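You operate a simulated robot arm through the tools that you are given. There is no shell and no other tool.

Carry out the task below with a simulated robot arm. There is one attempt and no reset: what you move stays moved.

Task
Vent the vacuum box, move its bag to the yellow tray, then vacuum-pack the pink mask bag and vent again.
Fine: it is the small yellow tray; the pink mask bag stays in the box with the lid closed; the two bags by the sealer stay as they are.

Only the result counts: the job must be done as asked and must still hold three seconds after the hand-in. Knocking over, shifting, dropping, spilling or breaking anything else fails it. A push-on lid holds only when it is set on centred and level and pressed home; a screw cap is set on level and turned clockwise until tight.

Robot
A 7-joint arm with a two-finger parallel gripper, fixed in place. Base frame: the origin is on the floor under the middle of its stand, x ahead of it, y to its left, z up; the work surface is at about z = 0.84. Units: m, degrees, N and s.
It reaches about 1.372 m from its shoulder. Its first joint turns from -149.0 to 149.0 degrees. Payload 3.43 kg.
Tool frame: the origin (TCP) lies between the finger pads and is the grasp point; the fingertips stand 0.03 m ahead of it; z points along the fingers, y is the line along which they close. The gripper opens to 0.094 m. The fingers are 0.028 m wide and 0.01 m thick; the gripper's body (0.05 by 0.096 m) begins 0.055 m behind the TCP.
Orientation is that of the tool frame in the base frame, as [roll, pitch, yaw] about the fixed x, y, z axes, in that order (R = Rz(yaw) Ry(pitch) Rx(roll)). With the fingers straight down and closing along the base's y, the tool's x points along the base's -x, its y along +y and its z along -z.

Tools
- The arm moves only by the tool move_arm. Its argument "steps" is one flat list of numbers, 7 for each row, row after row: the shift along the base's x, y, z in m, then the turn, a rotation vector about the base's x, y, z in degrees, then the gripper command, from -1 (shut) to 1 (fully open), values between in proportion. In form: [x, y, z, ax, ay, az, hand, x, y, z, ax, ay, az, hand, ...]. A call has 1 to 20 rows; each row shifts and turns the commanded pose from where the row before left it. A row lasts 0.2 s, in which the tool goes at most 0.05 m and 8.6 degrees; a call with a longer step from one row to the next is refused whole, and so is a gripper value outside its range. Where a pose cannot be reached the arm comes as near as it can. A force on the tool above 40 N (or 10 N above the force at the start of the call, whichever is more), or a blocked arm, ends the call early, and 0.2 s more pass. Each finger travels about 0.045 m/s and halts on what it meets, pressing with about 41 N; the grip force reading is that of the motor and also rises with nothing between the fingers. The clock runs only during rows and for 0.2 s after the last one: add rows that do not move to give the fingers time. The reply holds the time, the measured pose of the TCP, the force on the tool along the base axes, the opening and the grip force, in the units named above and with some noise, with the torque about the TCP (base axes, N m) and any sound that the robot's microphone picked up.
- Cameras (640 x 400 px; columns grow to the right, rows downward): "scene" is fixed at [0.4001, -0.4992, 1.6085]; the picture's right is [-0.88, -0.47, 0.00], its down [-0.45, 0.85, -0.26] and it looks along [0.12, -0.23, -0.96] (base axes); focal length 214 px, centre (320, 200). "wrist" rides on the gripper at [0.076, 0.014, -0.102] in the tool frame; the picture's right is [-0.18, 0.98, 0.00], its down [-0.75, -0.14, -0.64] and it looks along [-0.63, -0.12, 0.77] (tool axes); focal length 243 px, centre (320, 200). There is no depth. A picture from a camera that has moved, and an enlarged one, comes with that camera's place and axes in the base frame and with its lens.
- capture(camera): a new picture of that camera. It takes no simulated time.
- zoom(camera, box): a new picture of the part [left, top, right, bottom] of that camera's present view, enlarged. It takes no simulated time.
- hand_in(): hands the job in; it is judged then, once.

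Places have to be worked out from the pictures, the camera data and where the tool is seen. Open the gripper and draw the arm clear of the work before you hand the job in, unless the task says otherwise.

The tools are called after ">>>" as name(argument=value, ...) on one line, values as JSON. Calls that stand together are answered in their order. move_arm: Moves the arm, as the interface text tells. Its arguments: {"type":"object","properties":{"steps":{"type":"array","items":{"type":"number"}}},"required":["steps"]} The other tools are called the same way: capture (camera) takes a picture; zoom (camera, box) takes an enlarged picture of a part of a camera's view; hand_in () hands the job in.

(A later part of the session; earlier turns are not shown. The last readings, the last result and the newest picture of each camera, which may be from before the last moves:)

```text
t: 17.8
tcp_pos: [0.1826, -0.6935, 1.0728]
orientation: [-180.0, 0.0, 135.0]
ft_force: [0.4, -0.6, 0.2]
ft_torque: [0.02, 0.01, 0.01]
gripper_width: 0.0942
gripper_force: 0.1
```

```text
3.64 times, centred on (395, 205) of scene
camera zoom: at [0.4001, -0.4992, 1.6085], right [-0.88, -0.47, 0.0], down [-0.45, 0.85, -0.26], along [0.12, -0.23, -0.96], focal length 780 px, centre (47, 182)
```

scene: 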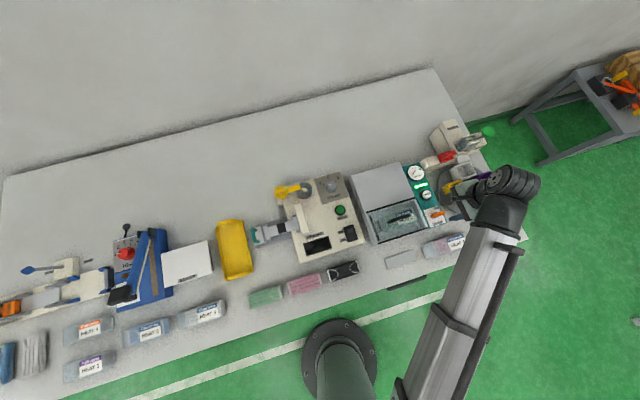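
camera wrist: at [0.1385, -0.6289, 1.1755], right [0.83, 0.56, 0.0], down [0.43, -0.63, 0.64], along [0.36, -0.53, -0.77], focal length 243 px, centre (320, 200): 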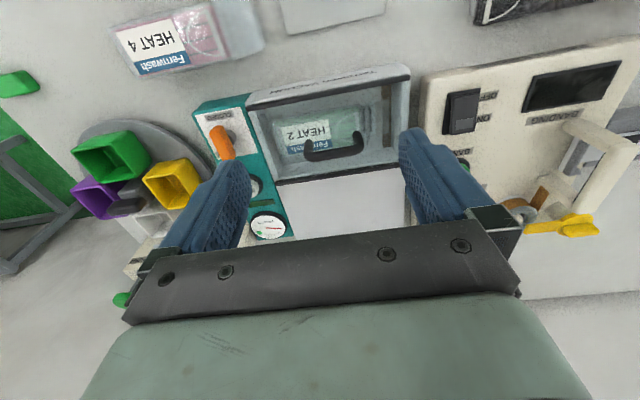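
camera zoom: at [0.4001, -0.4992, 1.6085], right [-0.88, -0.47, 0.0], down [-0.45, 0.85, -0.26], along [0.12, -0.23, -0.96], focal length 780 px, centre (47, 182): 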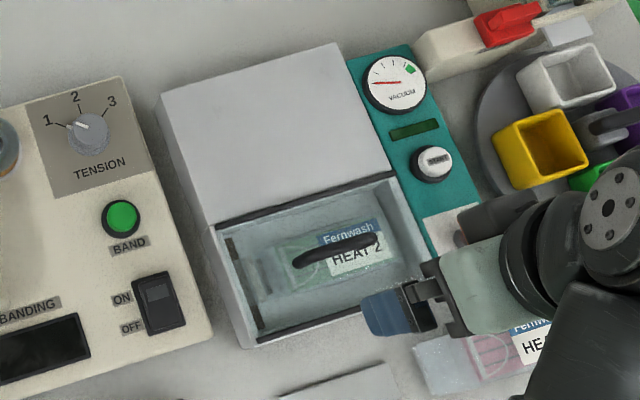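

The lid spans about s -0.447…-0.264, d 0.623…0.73, with the handle at its centre near (s=-0.352, d=0.677, z≈0.928). I turn the tool -90° above the handle so the fingers can close across it.

>>> move_arm(steps=[0.0039, -0.0028, -0.005, 0, 0, -7.5, 0.064, 0.0039, -0.0028, -0.005, 0, 0, -7.5, 0.064, 0.0039, -0.0028, -0.005, 0, 0, -7.5, 0.064, 0.0039, -0.0028, -0.005, 0, 0, -7.5, 0.064, 0.0039, -0.0028, -0.005, 0, 0, -7.5, 0.064, 0.0039, -0.0028, -0.005, 0, 0, -7.5, 0.064, 0.0039, -0.0028, -0.005, 0, 0, -7.5, 0.064, 0.0039, -0.0028, -0.005, 0, 0, -7.5, 0.064, 0.0039, -0.0028, -0.005, 0, 0, -7.5, 0.064, 0.0039, -0.0028, -0.005, 0, 0, -7.5, 0.064, 0.0039, -0.0028, -0.005, 0, 0, -7.5, 0.064, 0.0039, -0.0028, -0.005, 0, 0, -7.5, 0.064, 0, 0, 0, 0, 0, 0, 0.064])

>>> capture(camera="wrist")

>>> zoom(camera="wrist", box=[220, 20, 420, 170])

>>> zoom(camera="scene", box=[340, 150, 450, 260])

```text
t: 20.6
tcp_pos: [0.2309, -0.7271, 1.0125]
orientation: [180.0, 0.0, 44.8]
ft_force: [-1.0, -0.4, 0.5]
ft_torque: [-0.01, 0.02, 0.0]
gripper_width: 0.0501
gripper_force: 0.0
```

```text
taken
camera wrist: at [0.295, -0.6835, 1.1149], right [0.56, -0.83, 0.0], down [-0.63, -0.43, 0.64], along [-0.53, -0.36, -0.77], focal length 243 px, centre (320, 200)
```

wrist: 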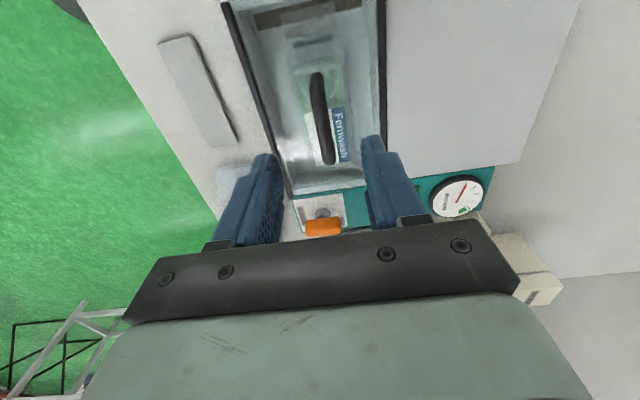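

```text
2.67 times, centred on (320, 95) of wrist
camera zoom: at [0.295, -0.6835, 1.1149], right [0.56, -0.83, 0.0], down [-0.63, -0.43, 0.64], along [-0.53, -0.36, -0.77], focal length 647 px, centre (320, 480)
```

zoom: 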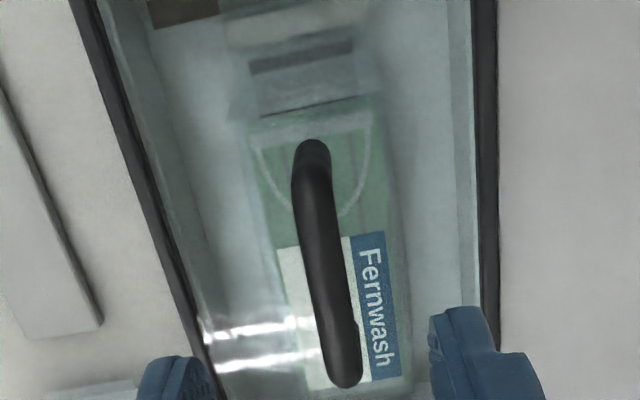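

```text
3.64 times, centred on (395, 205) of scene
camera zoom: at [0.4001, -0.4992, 1.6085], right [-0.88, -0.47, 0.0], down [-0.45, 0.85, -0.26], along [0.12, -0.23, -0.96], focal length 780 px, centre (47, 182)
```

zoom: 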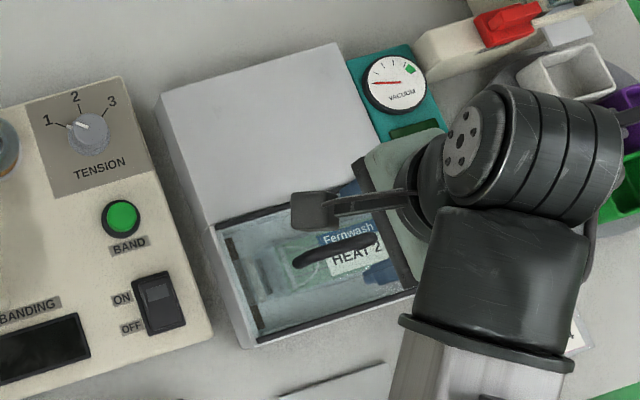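

The handle bar is at d≈0.681, z≈0.921. I descend with a small forward correction so the fingers straddle it with the tips about 1 cm above the glass.

>>> move_arm(steps=[0.0012, -0.0012, -0.0175, 0, 0, 0, 0.064, 0.0013, -0.0013, -0.0175, 0, 0, 0, 0.064, 0, 0, -0.0175, 0, 0, 0, 0.064, 0, 0, -0.0175, 0, 0, 0, 0.064, 0, 0, -0.0175, 0, 0, 0, 0.064, 0, 0, 0, 0, 0, 0, 0.064])

>>> capture(camera="wrist")

>>> zoom(camera="scene", box=[340, 150, 450, 260])

```text
t: 22.0
tcp_pos: [0.2318, -0.7322, 0.9253]
orientation: [-179.9, -0.1, 45.1]
ft_force: [0.8, 0.4, 0.1]
ft_torque: [0.01, -0.01, 0.0]
gripper_width: 0.0501
gripper_force: 0.1
```

```text
taken
camera wrist: at [0.2959, -0.6875, 1.0278], right [0.56, -0.83, 0.0], down [-0.63, -0.43, 0.64], along [-0.53, -0.36, -0.77], focal length 243 px, centre (320, 200)
```

wrist: 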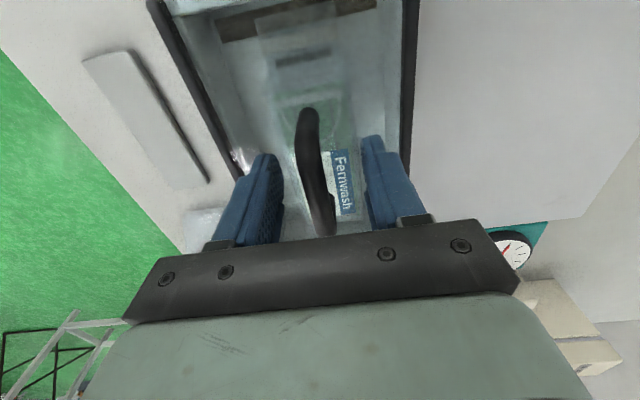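

```text
3.64 times, centred on (395, 205) of scene
camera zoom: at [0.4001, -0.4992, 1.6085], right [-0.88, -0.47, 0.0], down [-0.45, 0.85, -0.26], along [0.12, -0.23, -0.96], focal length 780 px, centre (47, 182)
```

zoom: 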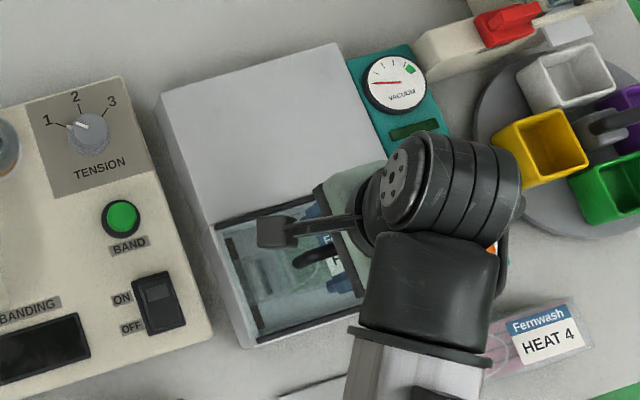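

The bar sits between the fingers with no contact. I close on the handle.

>>> move_arm(steps=[0, 0, 0, 0, 0, 0, -1, 0, 0, 0, 0, 0, 0, -1, 0, 0, 0, 0, 0, 0, -1, 0, 0, 0, 0, 0, 0, -1, 0, 0, 0, 0, 0, 0, -1])

>>> zoom(camera="wrist", box=[220, 60, 440, 240])

```text
t: 23.2
tcp_pos: [0.2317, -0.7306, 0.9244]
orientation: [179.9, 0.0, 45.0]
ft_force: [-2.6, 2.8, -2.1]
ft_torque: [-0.07, 0.06, 0.0]
gripper_width: 0.0161
gripper_force: 45.1
```

```text
2.22 times, centred on (330, 150) of wrist
camera zoom: at [0.2958, -0.6875, 1.0279], right [0.56, -0.83, 0.0], down [-0.63, -0.43, 0.64], along [-0.53, -0.36, -0.77], focal length 539 px, centre (298, 311)
```

zoom: 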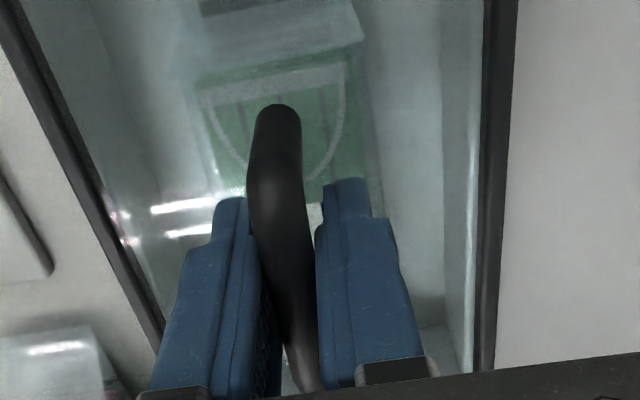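

The handle is gripped (16 mm). I lift a few millimetres and read the forces to tell whether the lid is loose or hinged.

>>> move_arm(steps=[0, 0, 0.004, 0, 0, 0, -1, 0, 0, 0.004, 0, 0, 0, -1, 0, 0, 0, 0, 0, 0, -1])

>>> capture(camera="wrist")

>>> zoom(camera="scene", box=[340, 150, 450, 260])

```text
t: 24.0
tcp_pos: [0.2328, -0.7321, 0.9323]
orientation: [-179.8, 0.0, 45.0]
ft_force: [-2.9, 0.6, -32.0]
ft_torque: [-0.04, -0.03, 0.01]
gripper_width: 0.0162
gripper_force: 44.9
```

```text
taken
camera wrist: at [0.2967, -0.6877, 1.0347], right [0.56, -0.83, 0.0], down [-0.63, -0.43, 0.64], along [-0.53, -0.36, -0.77], focal length 243 px, centre (320, 200)
```

wrist: 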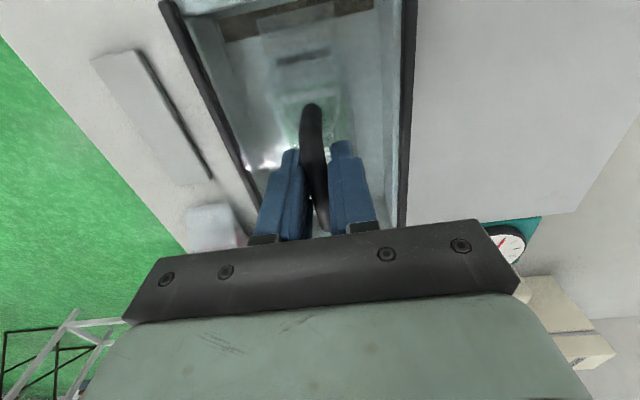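

```text
3.64 times, centred on (395, 205) of scene
camera zoom: at [0.4001, -0.4992, 1.6085], right [-0.88, -0.47, 0.0], down [-0.45, 0.85, -0.26], along [0.12, -0.23, -0.96], focal length 780 px, centre (47, 182)
```

zoom: 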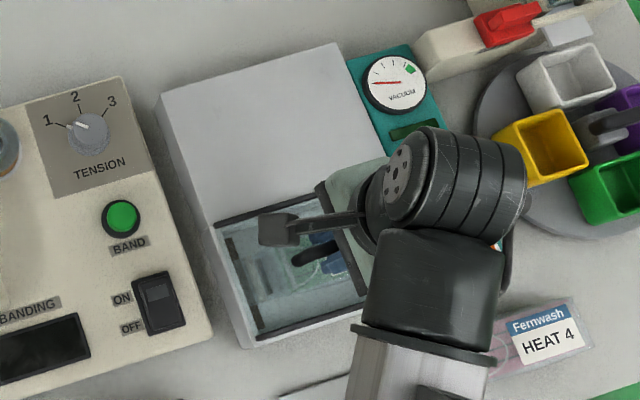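

The lid resists a straight lift (-32 N, fingers slid up the bar), with no sideways reaction, so it does not lift off here. I go back down and test whether it slides rearward (+d).

>>> move_arm(steps=[0, 0, -0.004, 0, 0, 0, -1, 0, 0, -0.004, 0, 0, 0, -1, 0, 0, 0, 0, 0, 0, -1, 0.0028, -0.0028, 0, 0, 0, 0, -1, 0, 0, 0, 0, 0, 0, -1])

>>> zoom(camera="wrist", box=[220, 60, 440, 240])

```text
t: 25.2
tcp_pos: [0.2345, -0.7344, 0.9267]
orientation: [179.9, 0.1, 45.0]
ft_force: [-6.6, -4.5, 30.5]
ft_torque: [-0.03, 0.03, 0.03]
gripper_width: 0.0162
gripper_force: 44.8
```

```text
2.22 times, centred on (330, 150) of wrist
camera zoom: at [0.2993, -0.6891, 1.0288], right [0.56, -0.83, 0.0], down [-0.63, -0.43, 0.64], along [-0.53, -0.36, -0.77], focal length 539 px, centre (298, 311)
```

zoom: 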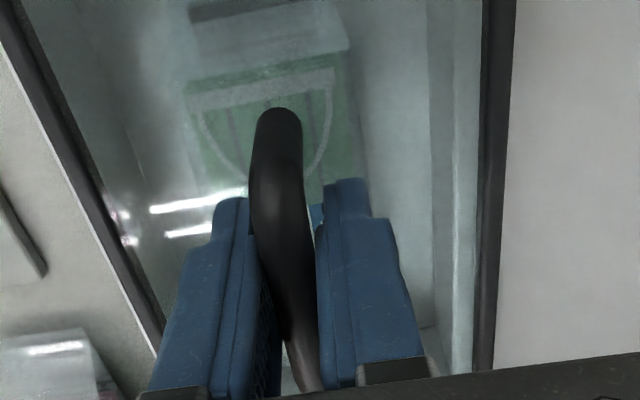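

The tool moved 4.5 mm toward +d almost freely, and the handle and strips moved with it while the bag stayed behind: the lid slides rearward. I relieve the vertical load and slide a bit further, then verify in the scene view.

>>> move_arm(steps=[0, 0, 0.002, 0, 0, 0, -1, 0.0057, -0.0057, 0, 0, 0, 0, -1, 0.0057, -0.0057, 0, 0, 0, 0, -1, 0, 0, 0, 0, 0, 0, -1])

>>> capture(camera="wrist")

>>> zoom(camera="scene", box=[340, 150, 450, 260])

```text
t: 26.2
tcp_pos: [0.2466, -0.7454, 0.9255]
orientation: [-180.0, 0.0, 45.1]
ft_force: [-5.2, -4.3, -13.6]
ft_torque: [-0.86, 0.89, -0.02]
gripper_width: 0.0162
gripper_force: 45.7
```

```text
taken
camera wrist: at [0.3109, -0.7009, 1.0289], right [0.56, -0.83, 0.0], down [-0.63, -0.43, 0.64], along [-0.53, -0.36, -0.77], focal length 243 px, centre (320, 200)
```

wrist: 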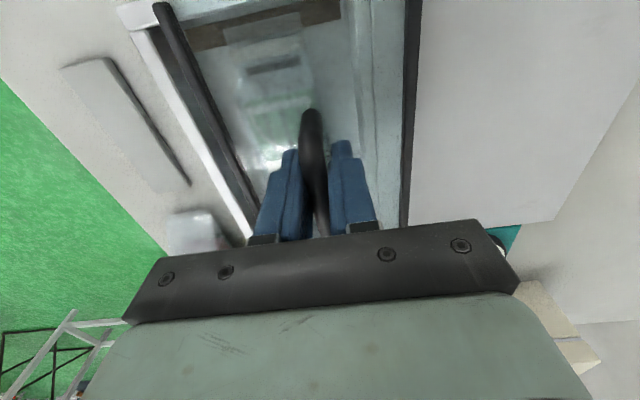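

```text
3.64 times, centred on (395, 205) of scene
camera zoom: at [0.4001, -0.4992, 1.6085], right [-0.88, -0.47, 0.0], down [-0.45, 0.85, -0.26], along [0.12, -0.23, -0.96], focal length 780 px, centre (47, 182)
```

zoom: 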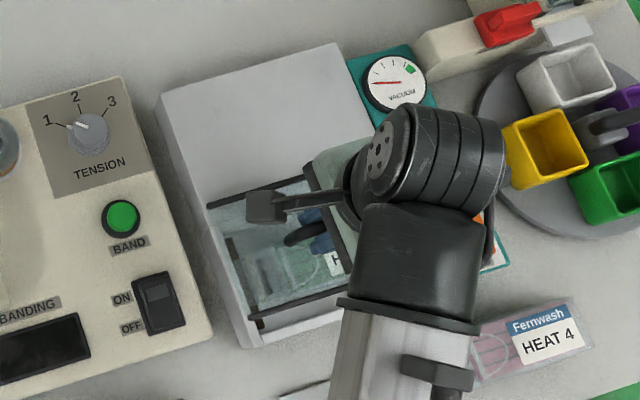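

The lid is sliding back over the housing as intended, and nothing else has moved. I continue sliding it rearward.

>>> move_arm(steps=[0.006, -0.006, 0, 0, 0, 0, -1, 0.006, -0.006, 0, 0, 0, 0, -1, 0.006, -0.006, 0, 0, 0, 0, -1, 0.006, -0.006, 0, 0, 0, 0, -1, 0, 0, 0, 0, 0, 0, -1])

>>> zoom(camera="scene", box=[340, 150, 450, 260])

```text
t: 27.4
tcp_pos: [0.2708, -0.7704, 0.9268]
orientation: [-179.9, 0.0, 45.0]
ft_force: [-6.8, -6.7, -9.8]
ft_torque: [0.92, -0.9, 0.0]
gripper_width: 0.0162
gripper_force: 45.5
```

```text
3.64 times, centred on (395, 205) of scene
camera zoom: at [0.4001, -0.4992, 1.6085], right [-0.88, -0.47, 0.0], down [-0.45, 0.85, -0.26], along [0.12, -0.23, -0.96], focal length 780 px, centre (47, 182)
```

zoom: 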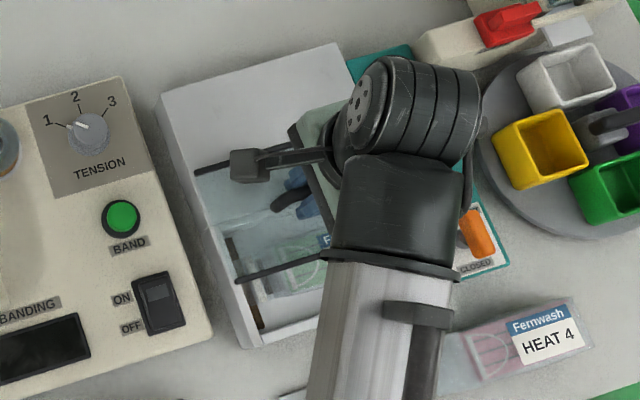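

Half open with low force. I continue until the lid clears the chamber or reaches its stop.

>>> move_arm(steps=[0.006, -0.006, 0, 0, 0, 0, -1, 0.006, -0.006, 0, 0, 0, 0, -1, 0.006, -0.006, 0, 0, 0, 0, -1, 0.006, -0.006, 0, 0, 0, 0, -1, 0.006, -0.006, 0, 0, 0, 0, -1, 0, 0, 0, 0, 0, 0, -1])

>>> zoom(camera="scene", box=[340, 150, 450, 260])

>>> capture(camera="wrist")

```text
t: 28.8
tcp_pos: [0.3012, -0.8003, 0.9261]
orientation: [-180.0, 0.0, 44.9]
ft_force: [-7.0, -6.2, -1.6]
ft_torque: [-0.76, 0.78, 0.01]
gripper_width: 0.0164
gripper_force: 45.1
```

```text
3.64 times, centred on (395, 205) of scene
camera zoom: at [0.4001, -0.4992, 1.6085], right [-0.88, -0.47, 0.0], down [-0.45, 0.85, -0.26], along [0.12, -0.23, -0.96], focal length 780 px, centre (47, 182)
```

zoom: 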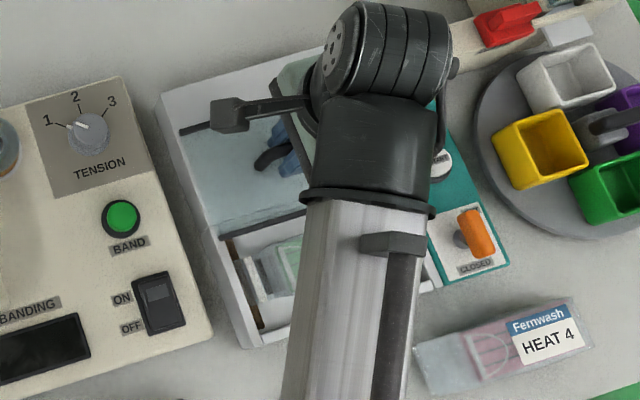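

```text
taken
camera wrist: at [0.3654, -0.7551, 1.0288], right [0.56, -0.83, 0.0], down [-0.63, -0.43, 0.64], along [-0.53, -0.36, -0.77], focal length 243 px, centre (320, 200)
```

wrist: 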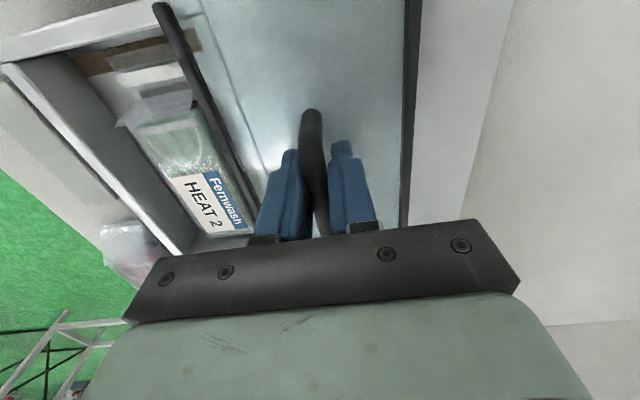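

The chamber is nearly clear. I slide another ~16 mm toward the stop.

>>> move_arm(steps=[0.004, -0.004, 0, 0, 0, 0, -1, 0.004, -0.004, 0, 0, 0, 0, -1, 0.004, -0.004, 0, 0, 0, 0, -1, 0, 0, 0, 0, 0, 0, -1])

>>> capture(camera="wrist")

```text
t: 29.8
tcp_pos: [0.3127, -0.8119, 0.9262]
orientation: [-179.9, -0.1, 44.9]
ft_force: [-6.6, -7.5, -10.9]
ft_torque: [-0.15, 0.17, 0.02]
gripper_width: 0.0166
gripper_force: 45.3
```

```text
taken
camera wrist: at [0.3776, -0.7675, 1.029], right [0.56, -0.83, 0.0], down [-0.63, -0.43, 0.64], along [-0.53, -0.36, -0.77], focal length 243 px, centre (320, 200)
```

wrist: 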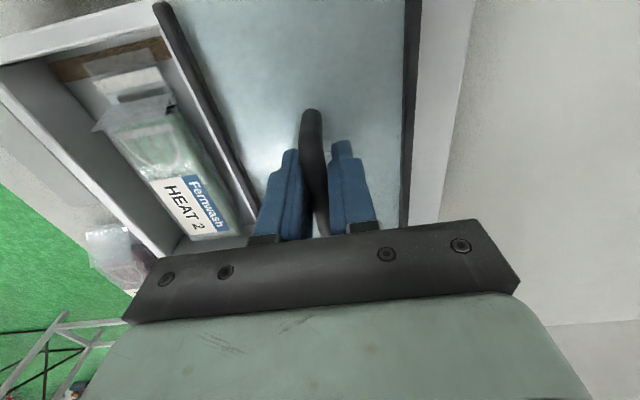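

The chamber is uncovered; I take one more centimetre for finger clearance if it moves freely, then release.

>>> move_arm(steps=[0.0035, -0.0035, 0, 0, 0, 0, -1, 0.0035, -0.0035, 0, 0, 0, 0, -1, 0, 0, 0, 0, 0, 0, -1])

>>> capture(camera="wrist")

```text
t: 30.6
tcp_pos: [0.3208, -0.8194, 0.9264]
orientation: [-179.9, 0.1, 45.0]
ft_force: [-6.9, -8.7, -10.9]
ft_torque: [0.27, -0.32, -0.02]
gripper_width: 0.0161
gripper_force: 44.9
```

```text
taken
camera wrist: at [0.3848, -0.7747, 1.029], right [0.56, -0.83, 0.0], down [-0.63, -0.43, 0.64], along [-0.53, -0.36, -0.77], focal length 243 px, centre (320, 200)
```

wrist: 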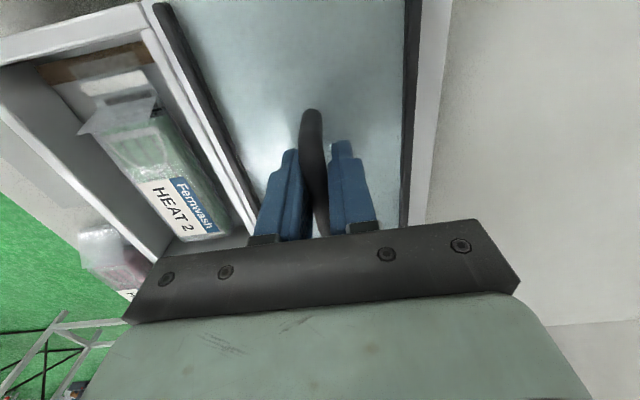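

The chamber is fully open. I release the handle and rise clear.

>>> move_arm(steps=[0, 0, 0, 0, 0, 0, 0.064, 0, 0, 0, 0, 0, 0, 0.064, 0, 0, 0, 0, 0, 0, 0.064, 0, 0, 0.04, 0, 0, 0, 0.064, 0, 0, 0.05, 0, 0, 0, 0.5, 0, 0, 0.05, 0, 0, 0, 0.5, 0, 0, 0, 0, 0, 0, 0.5])

>>> capture(camera="wrist")

>>> capture(camera="scene")

```text
t: 32.2
tcp_pos: [0.3193, -0.8153, 1.0669]
orientation: [-180.0, 0.1, 45.0]
ft_force: [0.1, -0.4, 0.2]
ft_torque: [-0.01, 0.01, -0.02]
gripper_width: 0.0704
gripper_force: 0.1
```

```text
taken
camera wrist: at [0.3836, -0.7714, 1.1698], right [0.56, -0.83, 0.0], down [-0.63, -0.43, 0.64], along [-0.53, -0.36, -0.77], focal length 243 px, centre (320, 200)
```

wrist: 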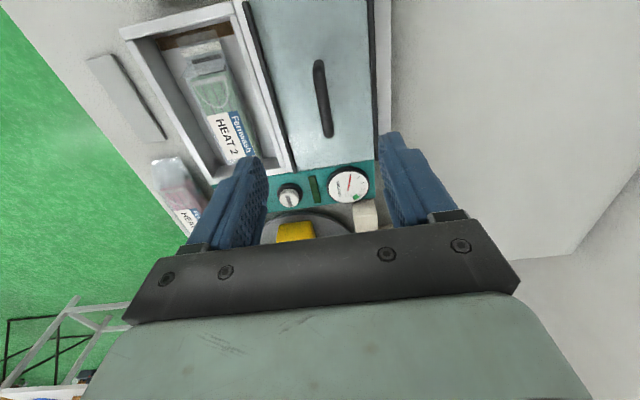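

```text
taken
```

scene: 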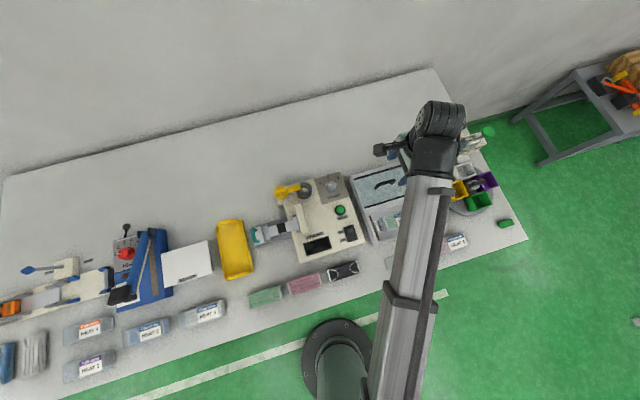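

The lid stays open. I move back over the chamber to locate the HEAT 2 bag precisely.

>>> move_arm(steps=[-0.03, 0.03, 0, 0, 0, 0, 1, -0.03, 0.03, 0, 0, 0, 0, 1, -0.03, 0.03, 0, 0, 0, 0, 1, 0, 0, 0, 0, 0, 0, 1])

>>> capture(camera="wrist")

>>> zoom(camera="wrist", box=[200, 20, 420, 200])

>>> zoom(camera="scene", box=[340, 150, 480, 270])

```text
t: 33.2
tcp_pos: [0.2308, -0.7291, 1.0655]
orientation: [-179.9, 0.0, 45.0]
ft_force: [-0.6, -0.3, 0.8]
ft_torque: [0.01, 0.0, -0.01]
gripper_width: 0.0937
gripper_force: 0.0
```

```text
taken
camera wrist: at [0.2952, -0.6851, 1.1689], right [0.57, -0.82, 0.0], down [-0.63, -0.43, 0.64], along [-0.53, -0.36, -0.77], focal length 243 px, centre (320, 200)
```

wrist: 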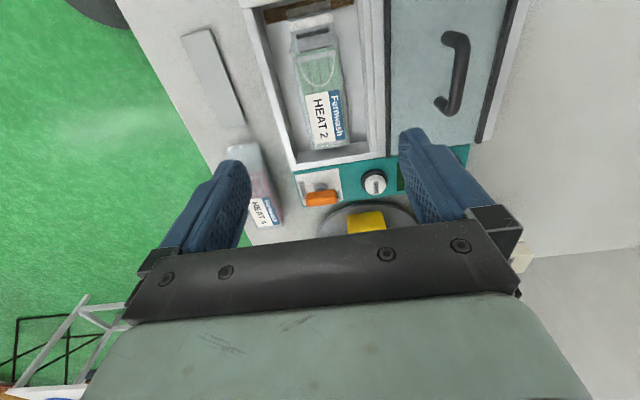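

```text
2.22 times, centred on (310, 110) of wrist
camera zoom: at [0.2952, -0.6851, 1.1689], right [0.57, -0.82, 0.0], down [-0.63, -0.43, 0.64], along [-0.53, -0.36, -0.77], focal length 539 px, centre (342, 400)
```

zoom: 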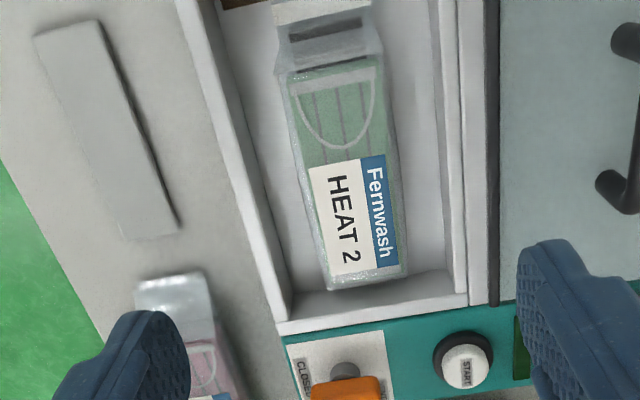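

```text
3.33 times, centred on (410, 210) of scene
camera zoom: at [0.4001, -0.4992, 1.6085], right [-0.88, -0.47, 0.0], down [-0.45, 0.85, -0.26], along [0.12, -0.23, -0.96], focal length 715 px, centre (20, 167)
```

zoom: 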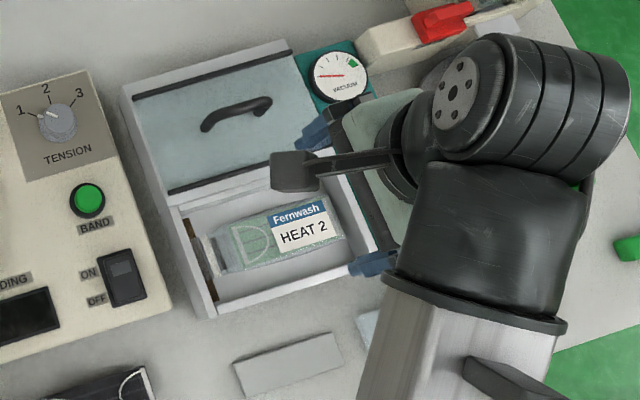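

The bag in the chamber spans roughly s -0.430…-0.317, d 0.655…0.705, with about 23 mm free on each side for fingers. I zoom in further to judge floor height and the clearances.

>>> zoom(camera="wrist", box=[280, 80, 400, 180])

>>> zoom(camera="wrist", box=[230, 0, 400, 100])

>>> zoom(camera="scene", box=[370, 190, 430, 240])

```text
4.00 times, centred on (340, 130) of wrist
camera zoom: at [0.2952, -0.6851, 1.1689], right [0.57, -0.82, 0.0], down [-0.63, -0.43, 0.64], along [-0.53, -0.36, -0.77], focal length 970 px, centre (240, 480)
```

zoom: 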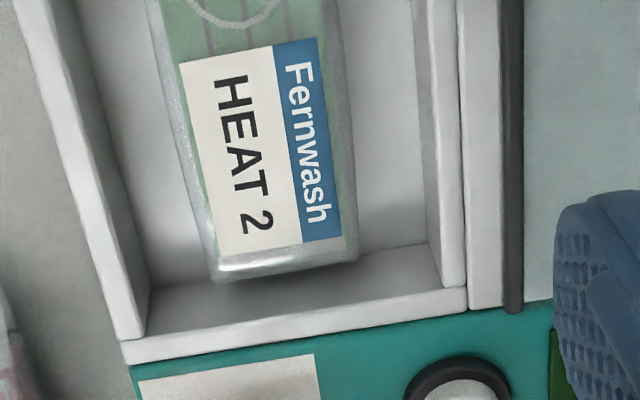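

```text
3.76 times, centred on (315, 50) of wrist
camera zoom: at [0.2952, -0.6851, 1.1689], right [0.57, -0.82, 0.0], down [-0.63, -0.43, 0.64], along [-0.53, -0.36, -0.77], focal length 913 px, centre (339, 765)
```

zoom: 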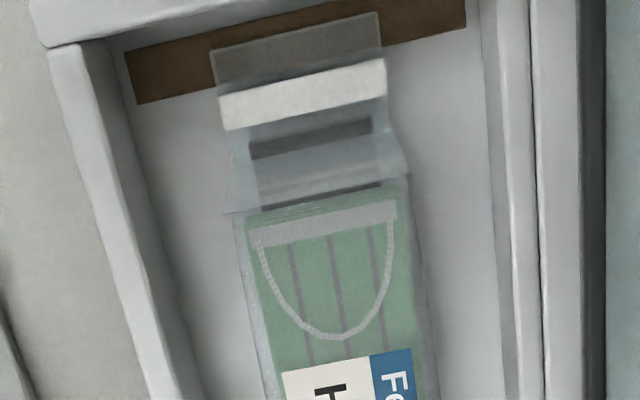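

```text
8.00 times, centred on (400, 215) of scene
camera zoom: at [0.4001, -0.4992, 1.6085], right [-0.88, -0.47, 0.0], down [-0.45, 0.85, -0.26], along [0.12, -0.23, -0.96], focal length 1716 px, centre (-320, 80)
```

zoom: 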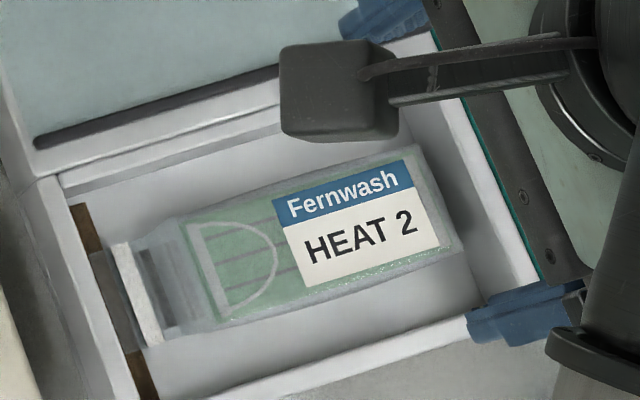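

Label top is at z≈0.873, chamber floor ≈0.847, bag centred on d=0.680. I line up over the bag body with a 64 mm opening and descend to just above the rim to check clearances.

>>> move_arm(steps=[-0.0065, -0.0073, 0, 0, 0, 0, 0.362, -0.0065, -0.0074, 0, 0, 0, 0, 0.362, 0, 0, -0.035, 0, 0, 0, 0.362, 0, 0, -0.035, 0, 0, 0, 0.362, 0, 0, -0.035, 0, 0, 0, 0.362, 0, 0, -0.03, 0, 0, 0, 0.362, 0, 0, 0, 0, 0, 0, 0.362])

>>> capture(camera="wrist")

>>> zoom(camera="wrist", box=[210, 60, 430, 240])

```text
t: 34.8
tcp_pos: [0.2166, -0.7429, 0.9301]
orientation: [-180.0, 0.0, 45.0]
ft_force: [0.7, -0.8, -0.2]
ft_torque: [0.0, 0.03, 0.01]
gripper_width: 0.0641
gripper_force: 0.1
```

```text
taken
camera wrist: at [0.2811, -0.6992, 1.0327], right [0.56, -0.83, 0.0], down [-0.63, -0.43, 0.64], along [-0.53, -0.36, -0.77], focal length 243 px, centre (320, 200)
```

wrist: 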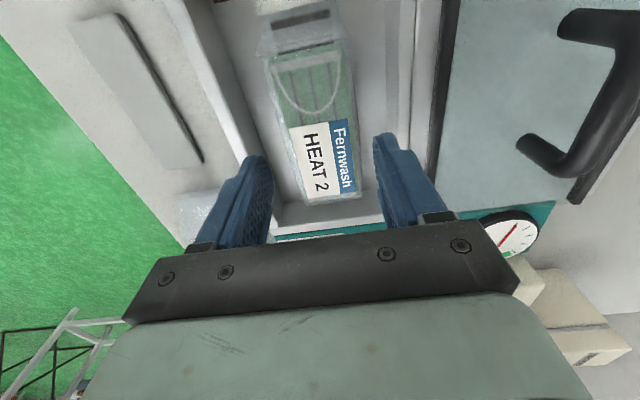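

```text
2.22 times, centred on (320, 150) of wrist
camera zoom: at [0.2811, -0.6992, 1.0327], right [0.56, -0.83, 0.0], down [-0.63, -0.43, 0.64], along [-0.53, -0.36, -0.77], focal length 539 px, centre (320, 311)
```

zoom: 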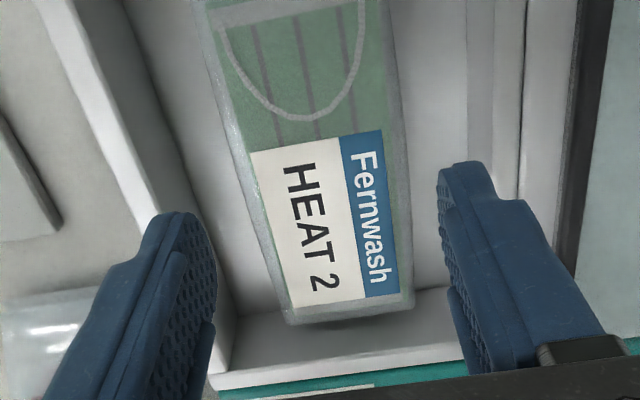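

The fingers flare about 26 mm above the tips, so I narrow the opening to 58 mm, centre on d=0.680, and descend so the tips stop about 1 cm above the chamber floor.

>>> move_arm(steps=[0.001, -0.001, 0, 0, 0, 0, 0.234, 0, 0, 0, 0, 0, 0, 0.234, 0, 0, -0.015, 0, 0, 0, 0.234, 0, 0, -0.014, 0, 0, 0, 0.234, 0, 0, -0.014, 0, 0, 0, 0.234, 0, 0, 0, 0, 0, 0, 0.234])

>>> capture(camera="wrist")

>>> zoom(camera="wrist", box=[210, 60, 430, 240])

```text
t: 36.2
tcp_pos: [0.2187, -0.7428, 0.8878]
orientation: [-180.0, 0.1, 45.0]
ft_force: [-1.0, 0.2, -0.4]
ft_torque: [-0.03, -0.01, 0.0]
gripper_width: 0.0581
gripper_force: 0.0
```

```text
taken
camera wrist: at [0.2827, -0.6994, 0.9908], right [0.56, -0.83, 0.0], down [-0.63, -0.43, 0.64], along [-0.53, -0.36, -0.77], focal length 243 px, centre (320, 200)
```

wrist: 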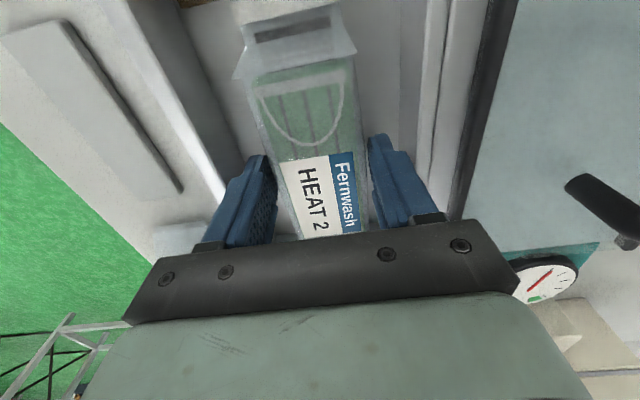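

```text
2.22 times, centred on (320, 150) of wrist
camera zoom: at [0.2827, -0.6994, 0.9908], right [0.56, -0.83, 0.0], down [-0.63, -0.43, 0.64], along [-0.53, -0.36, -0.77], focal length 539 px, centre (320, 311)
```

zoom: 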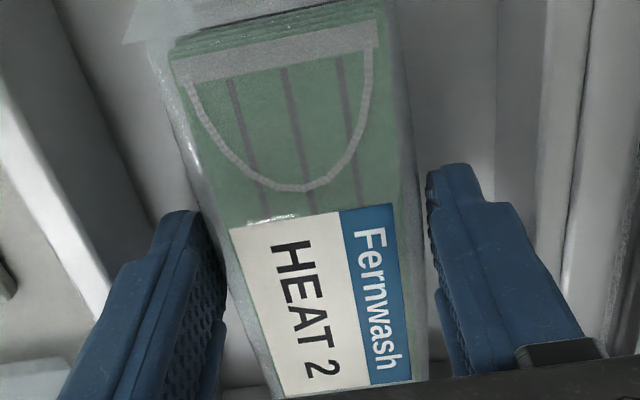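

Both fingers are inside the chamber on either side of the bag with no contact. I lower 3 mm more and close.

>>> move_arm(steps=[0, 0, -0.003, 0, 0, 0, 0.234, 0, 0, 0, 0, 0, 0, -1, 0, 0, 0, 0, 0, 0, -1, 0, 0, 0, 0, 0, 0, -1, 0, 0, 0, 0, 0, 0, -1])

>>> zoom(camera="wrist", box=[210, 60, 430, 240])

```text
t: 37.4
tcp_pos: [0.2182, -0.7435, 0.8859]
orientation: [180.0, 0.0, 44.9]
ft_force: [0.5, -1.2, 1.9]
ft_torque: [0.04, -0.05, -0.01]
gripper_width: 0.0545
gripper_force: 41.1
```

```text
2.22 times, centred on (320, 150) of wrist
camera zoom: at [0.2825, -0.6992, 0.988], right [0.56, -0.83, 0.0], down [-0.63, -0.43, 0.64], along [-0.53, -0.36, -0.77], focal length 539 px, centre (320, 311)
```

zoom: 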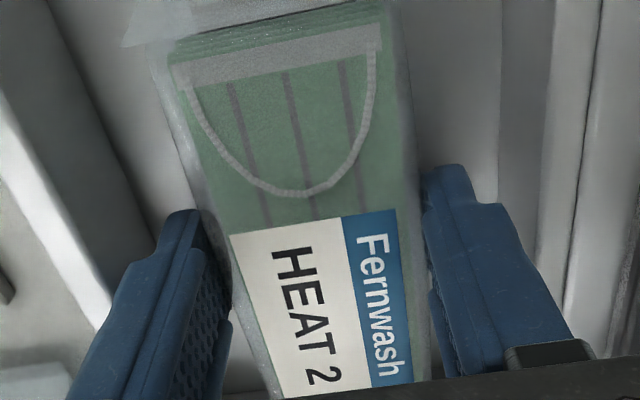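

The bag is gripped at 54.5 mm. I lift slowly straight up and check that it comes along.

>>> move_arm(steps=[0, 0, 0.01, 0, 0, 0, -1, 0, 0, 0.015, 0, 0, 0, -1, 0, 0, 0.02, 0, 0, 0, -1, 0, 0, 0.03, 0, 0, 0, -1, 0, 0, 0.03, 0, 0, 0, -1, 0, 0, 0.03, 0, 0, 0, -1, 0, 0, 0.03, 0, 0, 0, -1, 0, 0, 0, 0, 0, 0, -1])

>>> capture(camera="wrist")

>>> capture(camera="scene")

```text
t: 39.2
tcp_pos: [0.2192, -0.7449, 1.0531]
orientation: [180.0, 0.0, 45.1]
ft_force: [-0.1, -0.6, -0.6]
ft_torque: [0.01, 0.01, 0.03]
gripper_width: 0.0546
gripper_force: 40.8
```

```text
taken
camera wrist: at [0.2836, -0.7004, 1.1552], right [0.56, -0.83, 0.0], down [-0.63, -0.43, 0.64], along [-0.53, -0.36, -0.77], focal length 243 px, centre (320, 200)
```

wrist: 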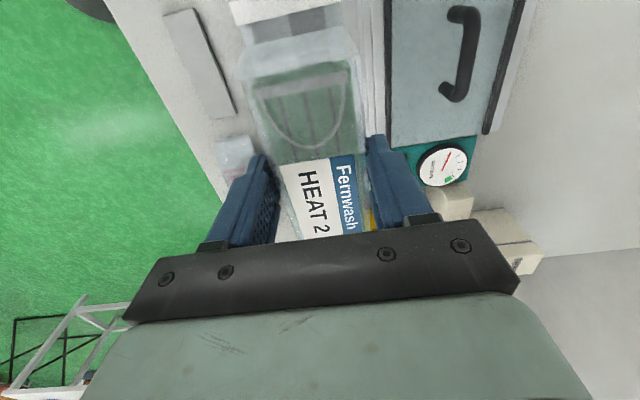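

```text
taken
```

scene: 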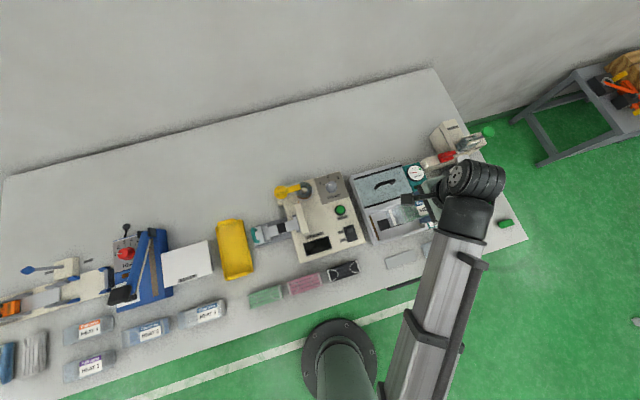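

The bag is securely held (no reaction forces). I raise to z=1.15 and carry it across to above the yellow tray, turning it 90° to match the tray's long axis.

>>> move_arm(steps=[0, 0, 0.05, 0, 0, 0, -1, 0, 0, 0.048, 0, 0, 0, -1, 0.03615, 0.02616, 0, 0, 0, 6.92, -1, 0.03615, 0.02616, 0, 0, 0, 6.92, -1, 0.03615, 0.02616, 0, 0, 0, 6.92, -1, 0.03615, 0.02616, 0, 0, 0, 6.92, -1, 0.03615, 0.02616, 0, 0, 0, 6.92, -1, 0.03615, 0.02616, 0, 0, 0, 6.92, -1, 0.03615, 0.02616, 0, 0, 0, 6.92, -1, 0.03615, 0.02616, 0, 0, 0, 6.92, -1, 0.03615, 0.02616, 0, 0, 0, 6.92, -1, 0.03615, 0.02616, 0, 0, 0, 6.92, -1, 0.03615, 0.02616, 0, 0, 0, 6.92, -1, 0.03615, 0.02616, 0, 0, 0, 6.92, -1, 0.03615, 0.02616, 0, 0, 0, 6.96, -1, 0, 0, 0, 0, 0, 0, -1])

>>> capture(camera="wrist")

>>> capture(camera="scene")

```text
t: 42.6
tcp_pos: [0.6902, -0.4068, 1.1402]
orientation: [-180.0, 0.1, 135.1]
ft_force: [-0.6, -1.4, -0.7]
ft_torque: [-0.02, -0.01, 0.01]
gripper_width: 0.0547
gripper_force: 41.1
out of reach, approached as far as the arm can: row 5, 6
```

```text
taken
camera wrist: at [0.6466, -0.3422, 1.2428], right [0.82, 0.57, 0.0], down [0.43, -0.63, 0.64], along [0.36, -0.53, -0.77], focal length 243 px, centre (320, 200)
```

wrist: 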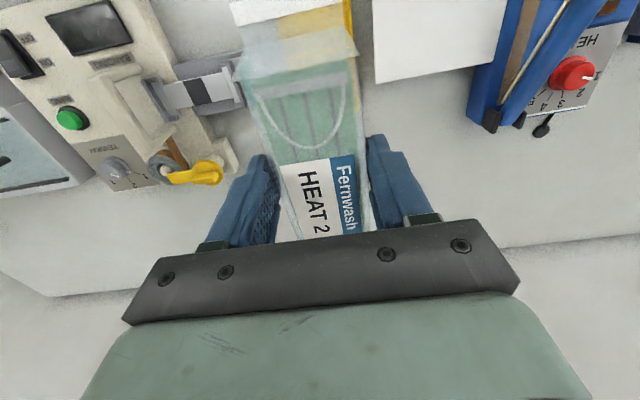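

```text
taken
```

scene: 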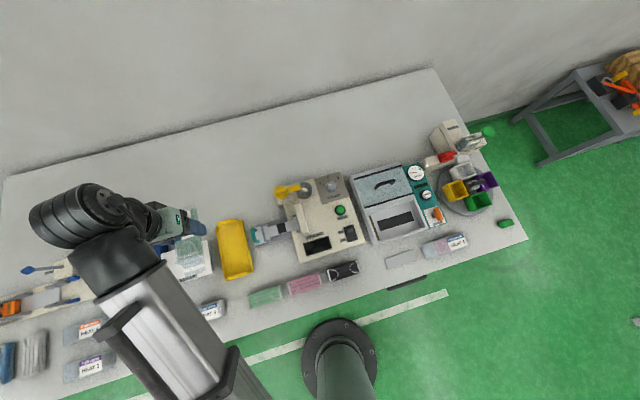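

The bag is above the tray area. I zoom in to refine the tray's edges and height before lowering.

>>> zoom(camera="scene", box=[205, 205, 285, 290])

>>> zoom(camera="wrist", box=[160, 0, 480, 200])

```text
4.71 times, centred on (245, 248) of scene
camera zoom: at [0.4001, -0.4992, 1.6085], right [-0.88, -0.47, 0.0], down [-0.45, 0.85, -0.26], along [0.12, -0.23, -0.96], focal length 1009 px, centre (673, -24)
```

zoom: 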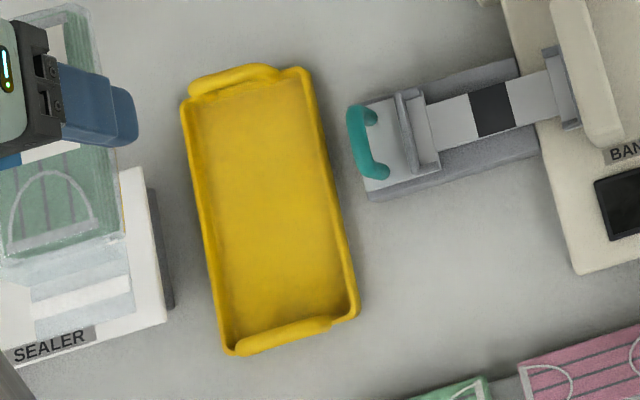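

```text
2.00 times, centred on (320, 100) of wrist
camera zoom: at [0.6466, -0.3422, 1.2428], right [0.82, 0.57, 0.0], down [0.43, -0.63, 0.64], along [0.36, -0.53, -0.77], focal length 485 px, centre (320, 400)
```

zoom: 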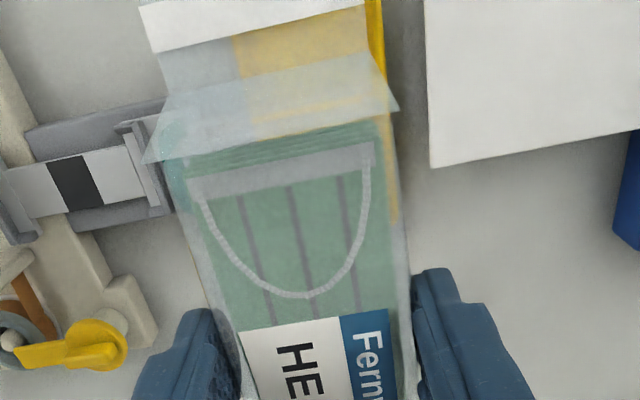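

The tray spans about s 0.155–0.249, d 0.657–0.842. I shift sideways at height for a wrist view of the tray next to the bag, to get its rim height.

>>> move_arm(steps=[-0.04, -0.012, 0, 0, 0, 0, -1, -0.04, -0.012, 0, 0, 0, 0, -1, -0.04, -0.012, 0, 0, 0, 0, -1, 0, 0, 0, 0, 0, 0, -1])

>>> capture(camera="wrist")

>>> zoom(camera="wrist", box=[360, 20, 560, 180])

```text
t: 43.1
tcp_pos: [0.6352, -0.4243, 1.1398]
orientation: [180.0, 0.7, 134.6]
ft_force: [0.1, -3.5, -3.2]
ft_torque: [0.2, -0.06, 0.13]
gripper_width: 0.0544
gripper_force: 40.9
stopped in row 2: the force on the tool passed its limit at 49 N (the readings are from after the stop); the commanded pose is now the measured one
```

```text
taken
camera wrist: at [0.5919, -0.3594, 1.2416], right [0.83, 0.56, 0.0], down [0.42, -0.63, 0.65], along [0.37, -0.54, -0.76], focal length 243 px, centre (320, 200)
```

wrist: 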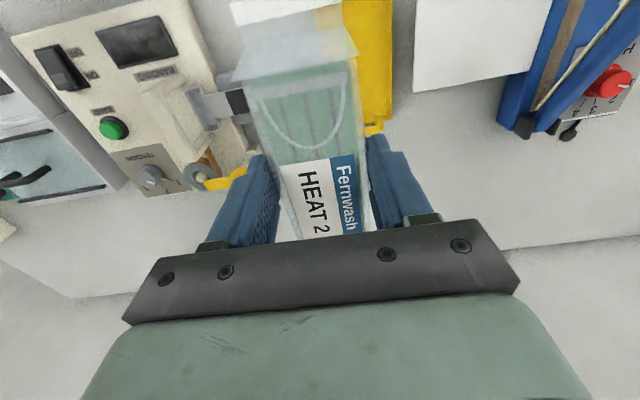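

```text
2.50 times, centred on (460, 100) of wrist
camera zoom: at [0.5919, -0.3594, 1.2416], right [0.83, 0.56, 0.0], down [0.42, -0.63, 0.65], along [0.37, -0.54, -0.76], focal length 606 px, centre (-30, 450)
```

zoom: 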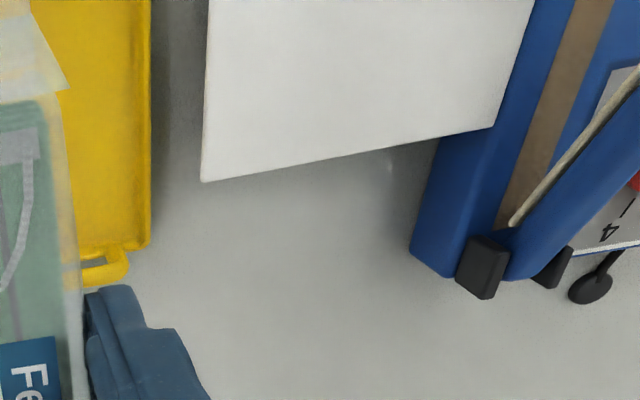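

The call stopped on a force spike although nothing should be at this height. I check the scene picture to see whether anything was touched.

>>> capture(camera="scene")

>>> zoom(camera="scene", box=[120, 160, 320, 290])

```text
taken
```

scene: 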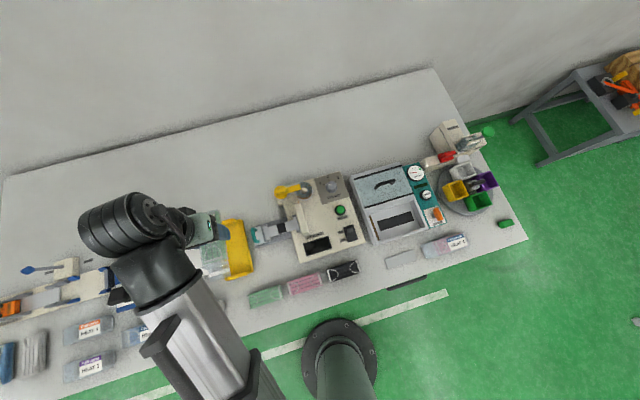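

```text
3.08 times, centred on (220, 225) of scene
camera zoom: at [0.4001, -0.4992, 1.6085], right [-0.88, -0.47, 0.0], down [-0.45, 0.85, -0.26], along [0.12, -0.23, -0.96], focal length 660 px, centre (628, 123)
```

zoom: 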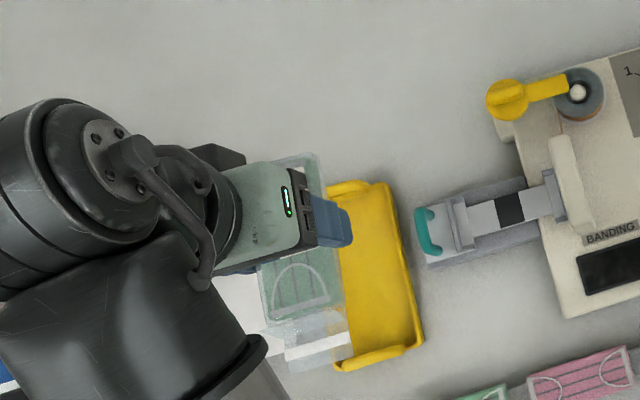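

Nothing appears touched; the spike looks like a motion transient, and forces are back near zero with the bag still held. I move gently back to centre over the tray, correct the small tilt, and lower part of the way.

>>> move_arm(steps=[0.01, 0.0045, 0, 0.25, 0.25, 0.2, -1, 0.014, 0.006, 0, 0.25, 0.24, 0.2, -1, 0.014, 0.006, 0, 0, 0, 0, -1, 0.0141, 0.0062, 0, 0, 0, 0, -1, 0, 0, -0.015, 0, 0, 0, -1, 0, 0, -0.03, 0, 0, 0, -1, 0, 0, -0.03, 0, 0, 0, -1, 0, 0, -0.03, 0, 0, 0, -1, 0, 0, -0.03, 0, 0, 0, -1, 0, 0, 0, 0, 0, 0, -1])

>>> capture(camera="wrist")

>>> zoom(camera="scene", box=[160, 190, 300, 300])

```text
t: 45.3
tcp_pos: [0.6887, -0.4009, 1.0039]
orientation: [179.9, -0.1, 135.0]
ft_force: [0.6, 0.2, -1.1]
ft_torque: [0.01, -0.01, 0.03]
gripper_width: 0.0547
gripper_force: 41.0
```

```text
taken
camera wrist: at [0.644, -0.3364, 1.1062], right [0.83, 0.56, 0.0], down [0.43, -0.63, 0.64], along [0.36, -0.53, -0.77], focal length 243 px, centre (320, 200)
```

wrist: 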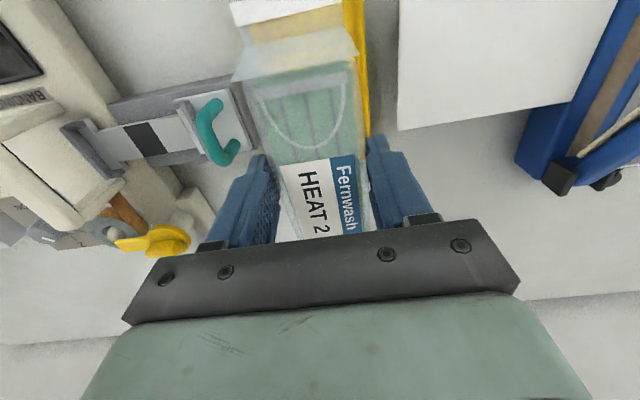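

```text
3.64 times, centred on (230, 245) of scene
camera zoom: at [0.4001, -0.4992, 1.6085], right [-0.88, -0.47, 0.0], down [-0.45, 0.85, -0.26], along [0.12, -0.23, -0.96], focal length 780 px, centre (647, 36)
```

zoom: 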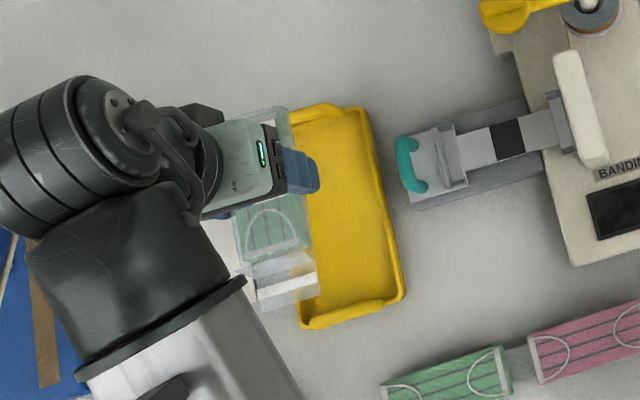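

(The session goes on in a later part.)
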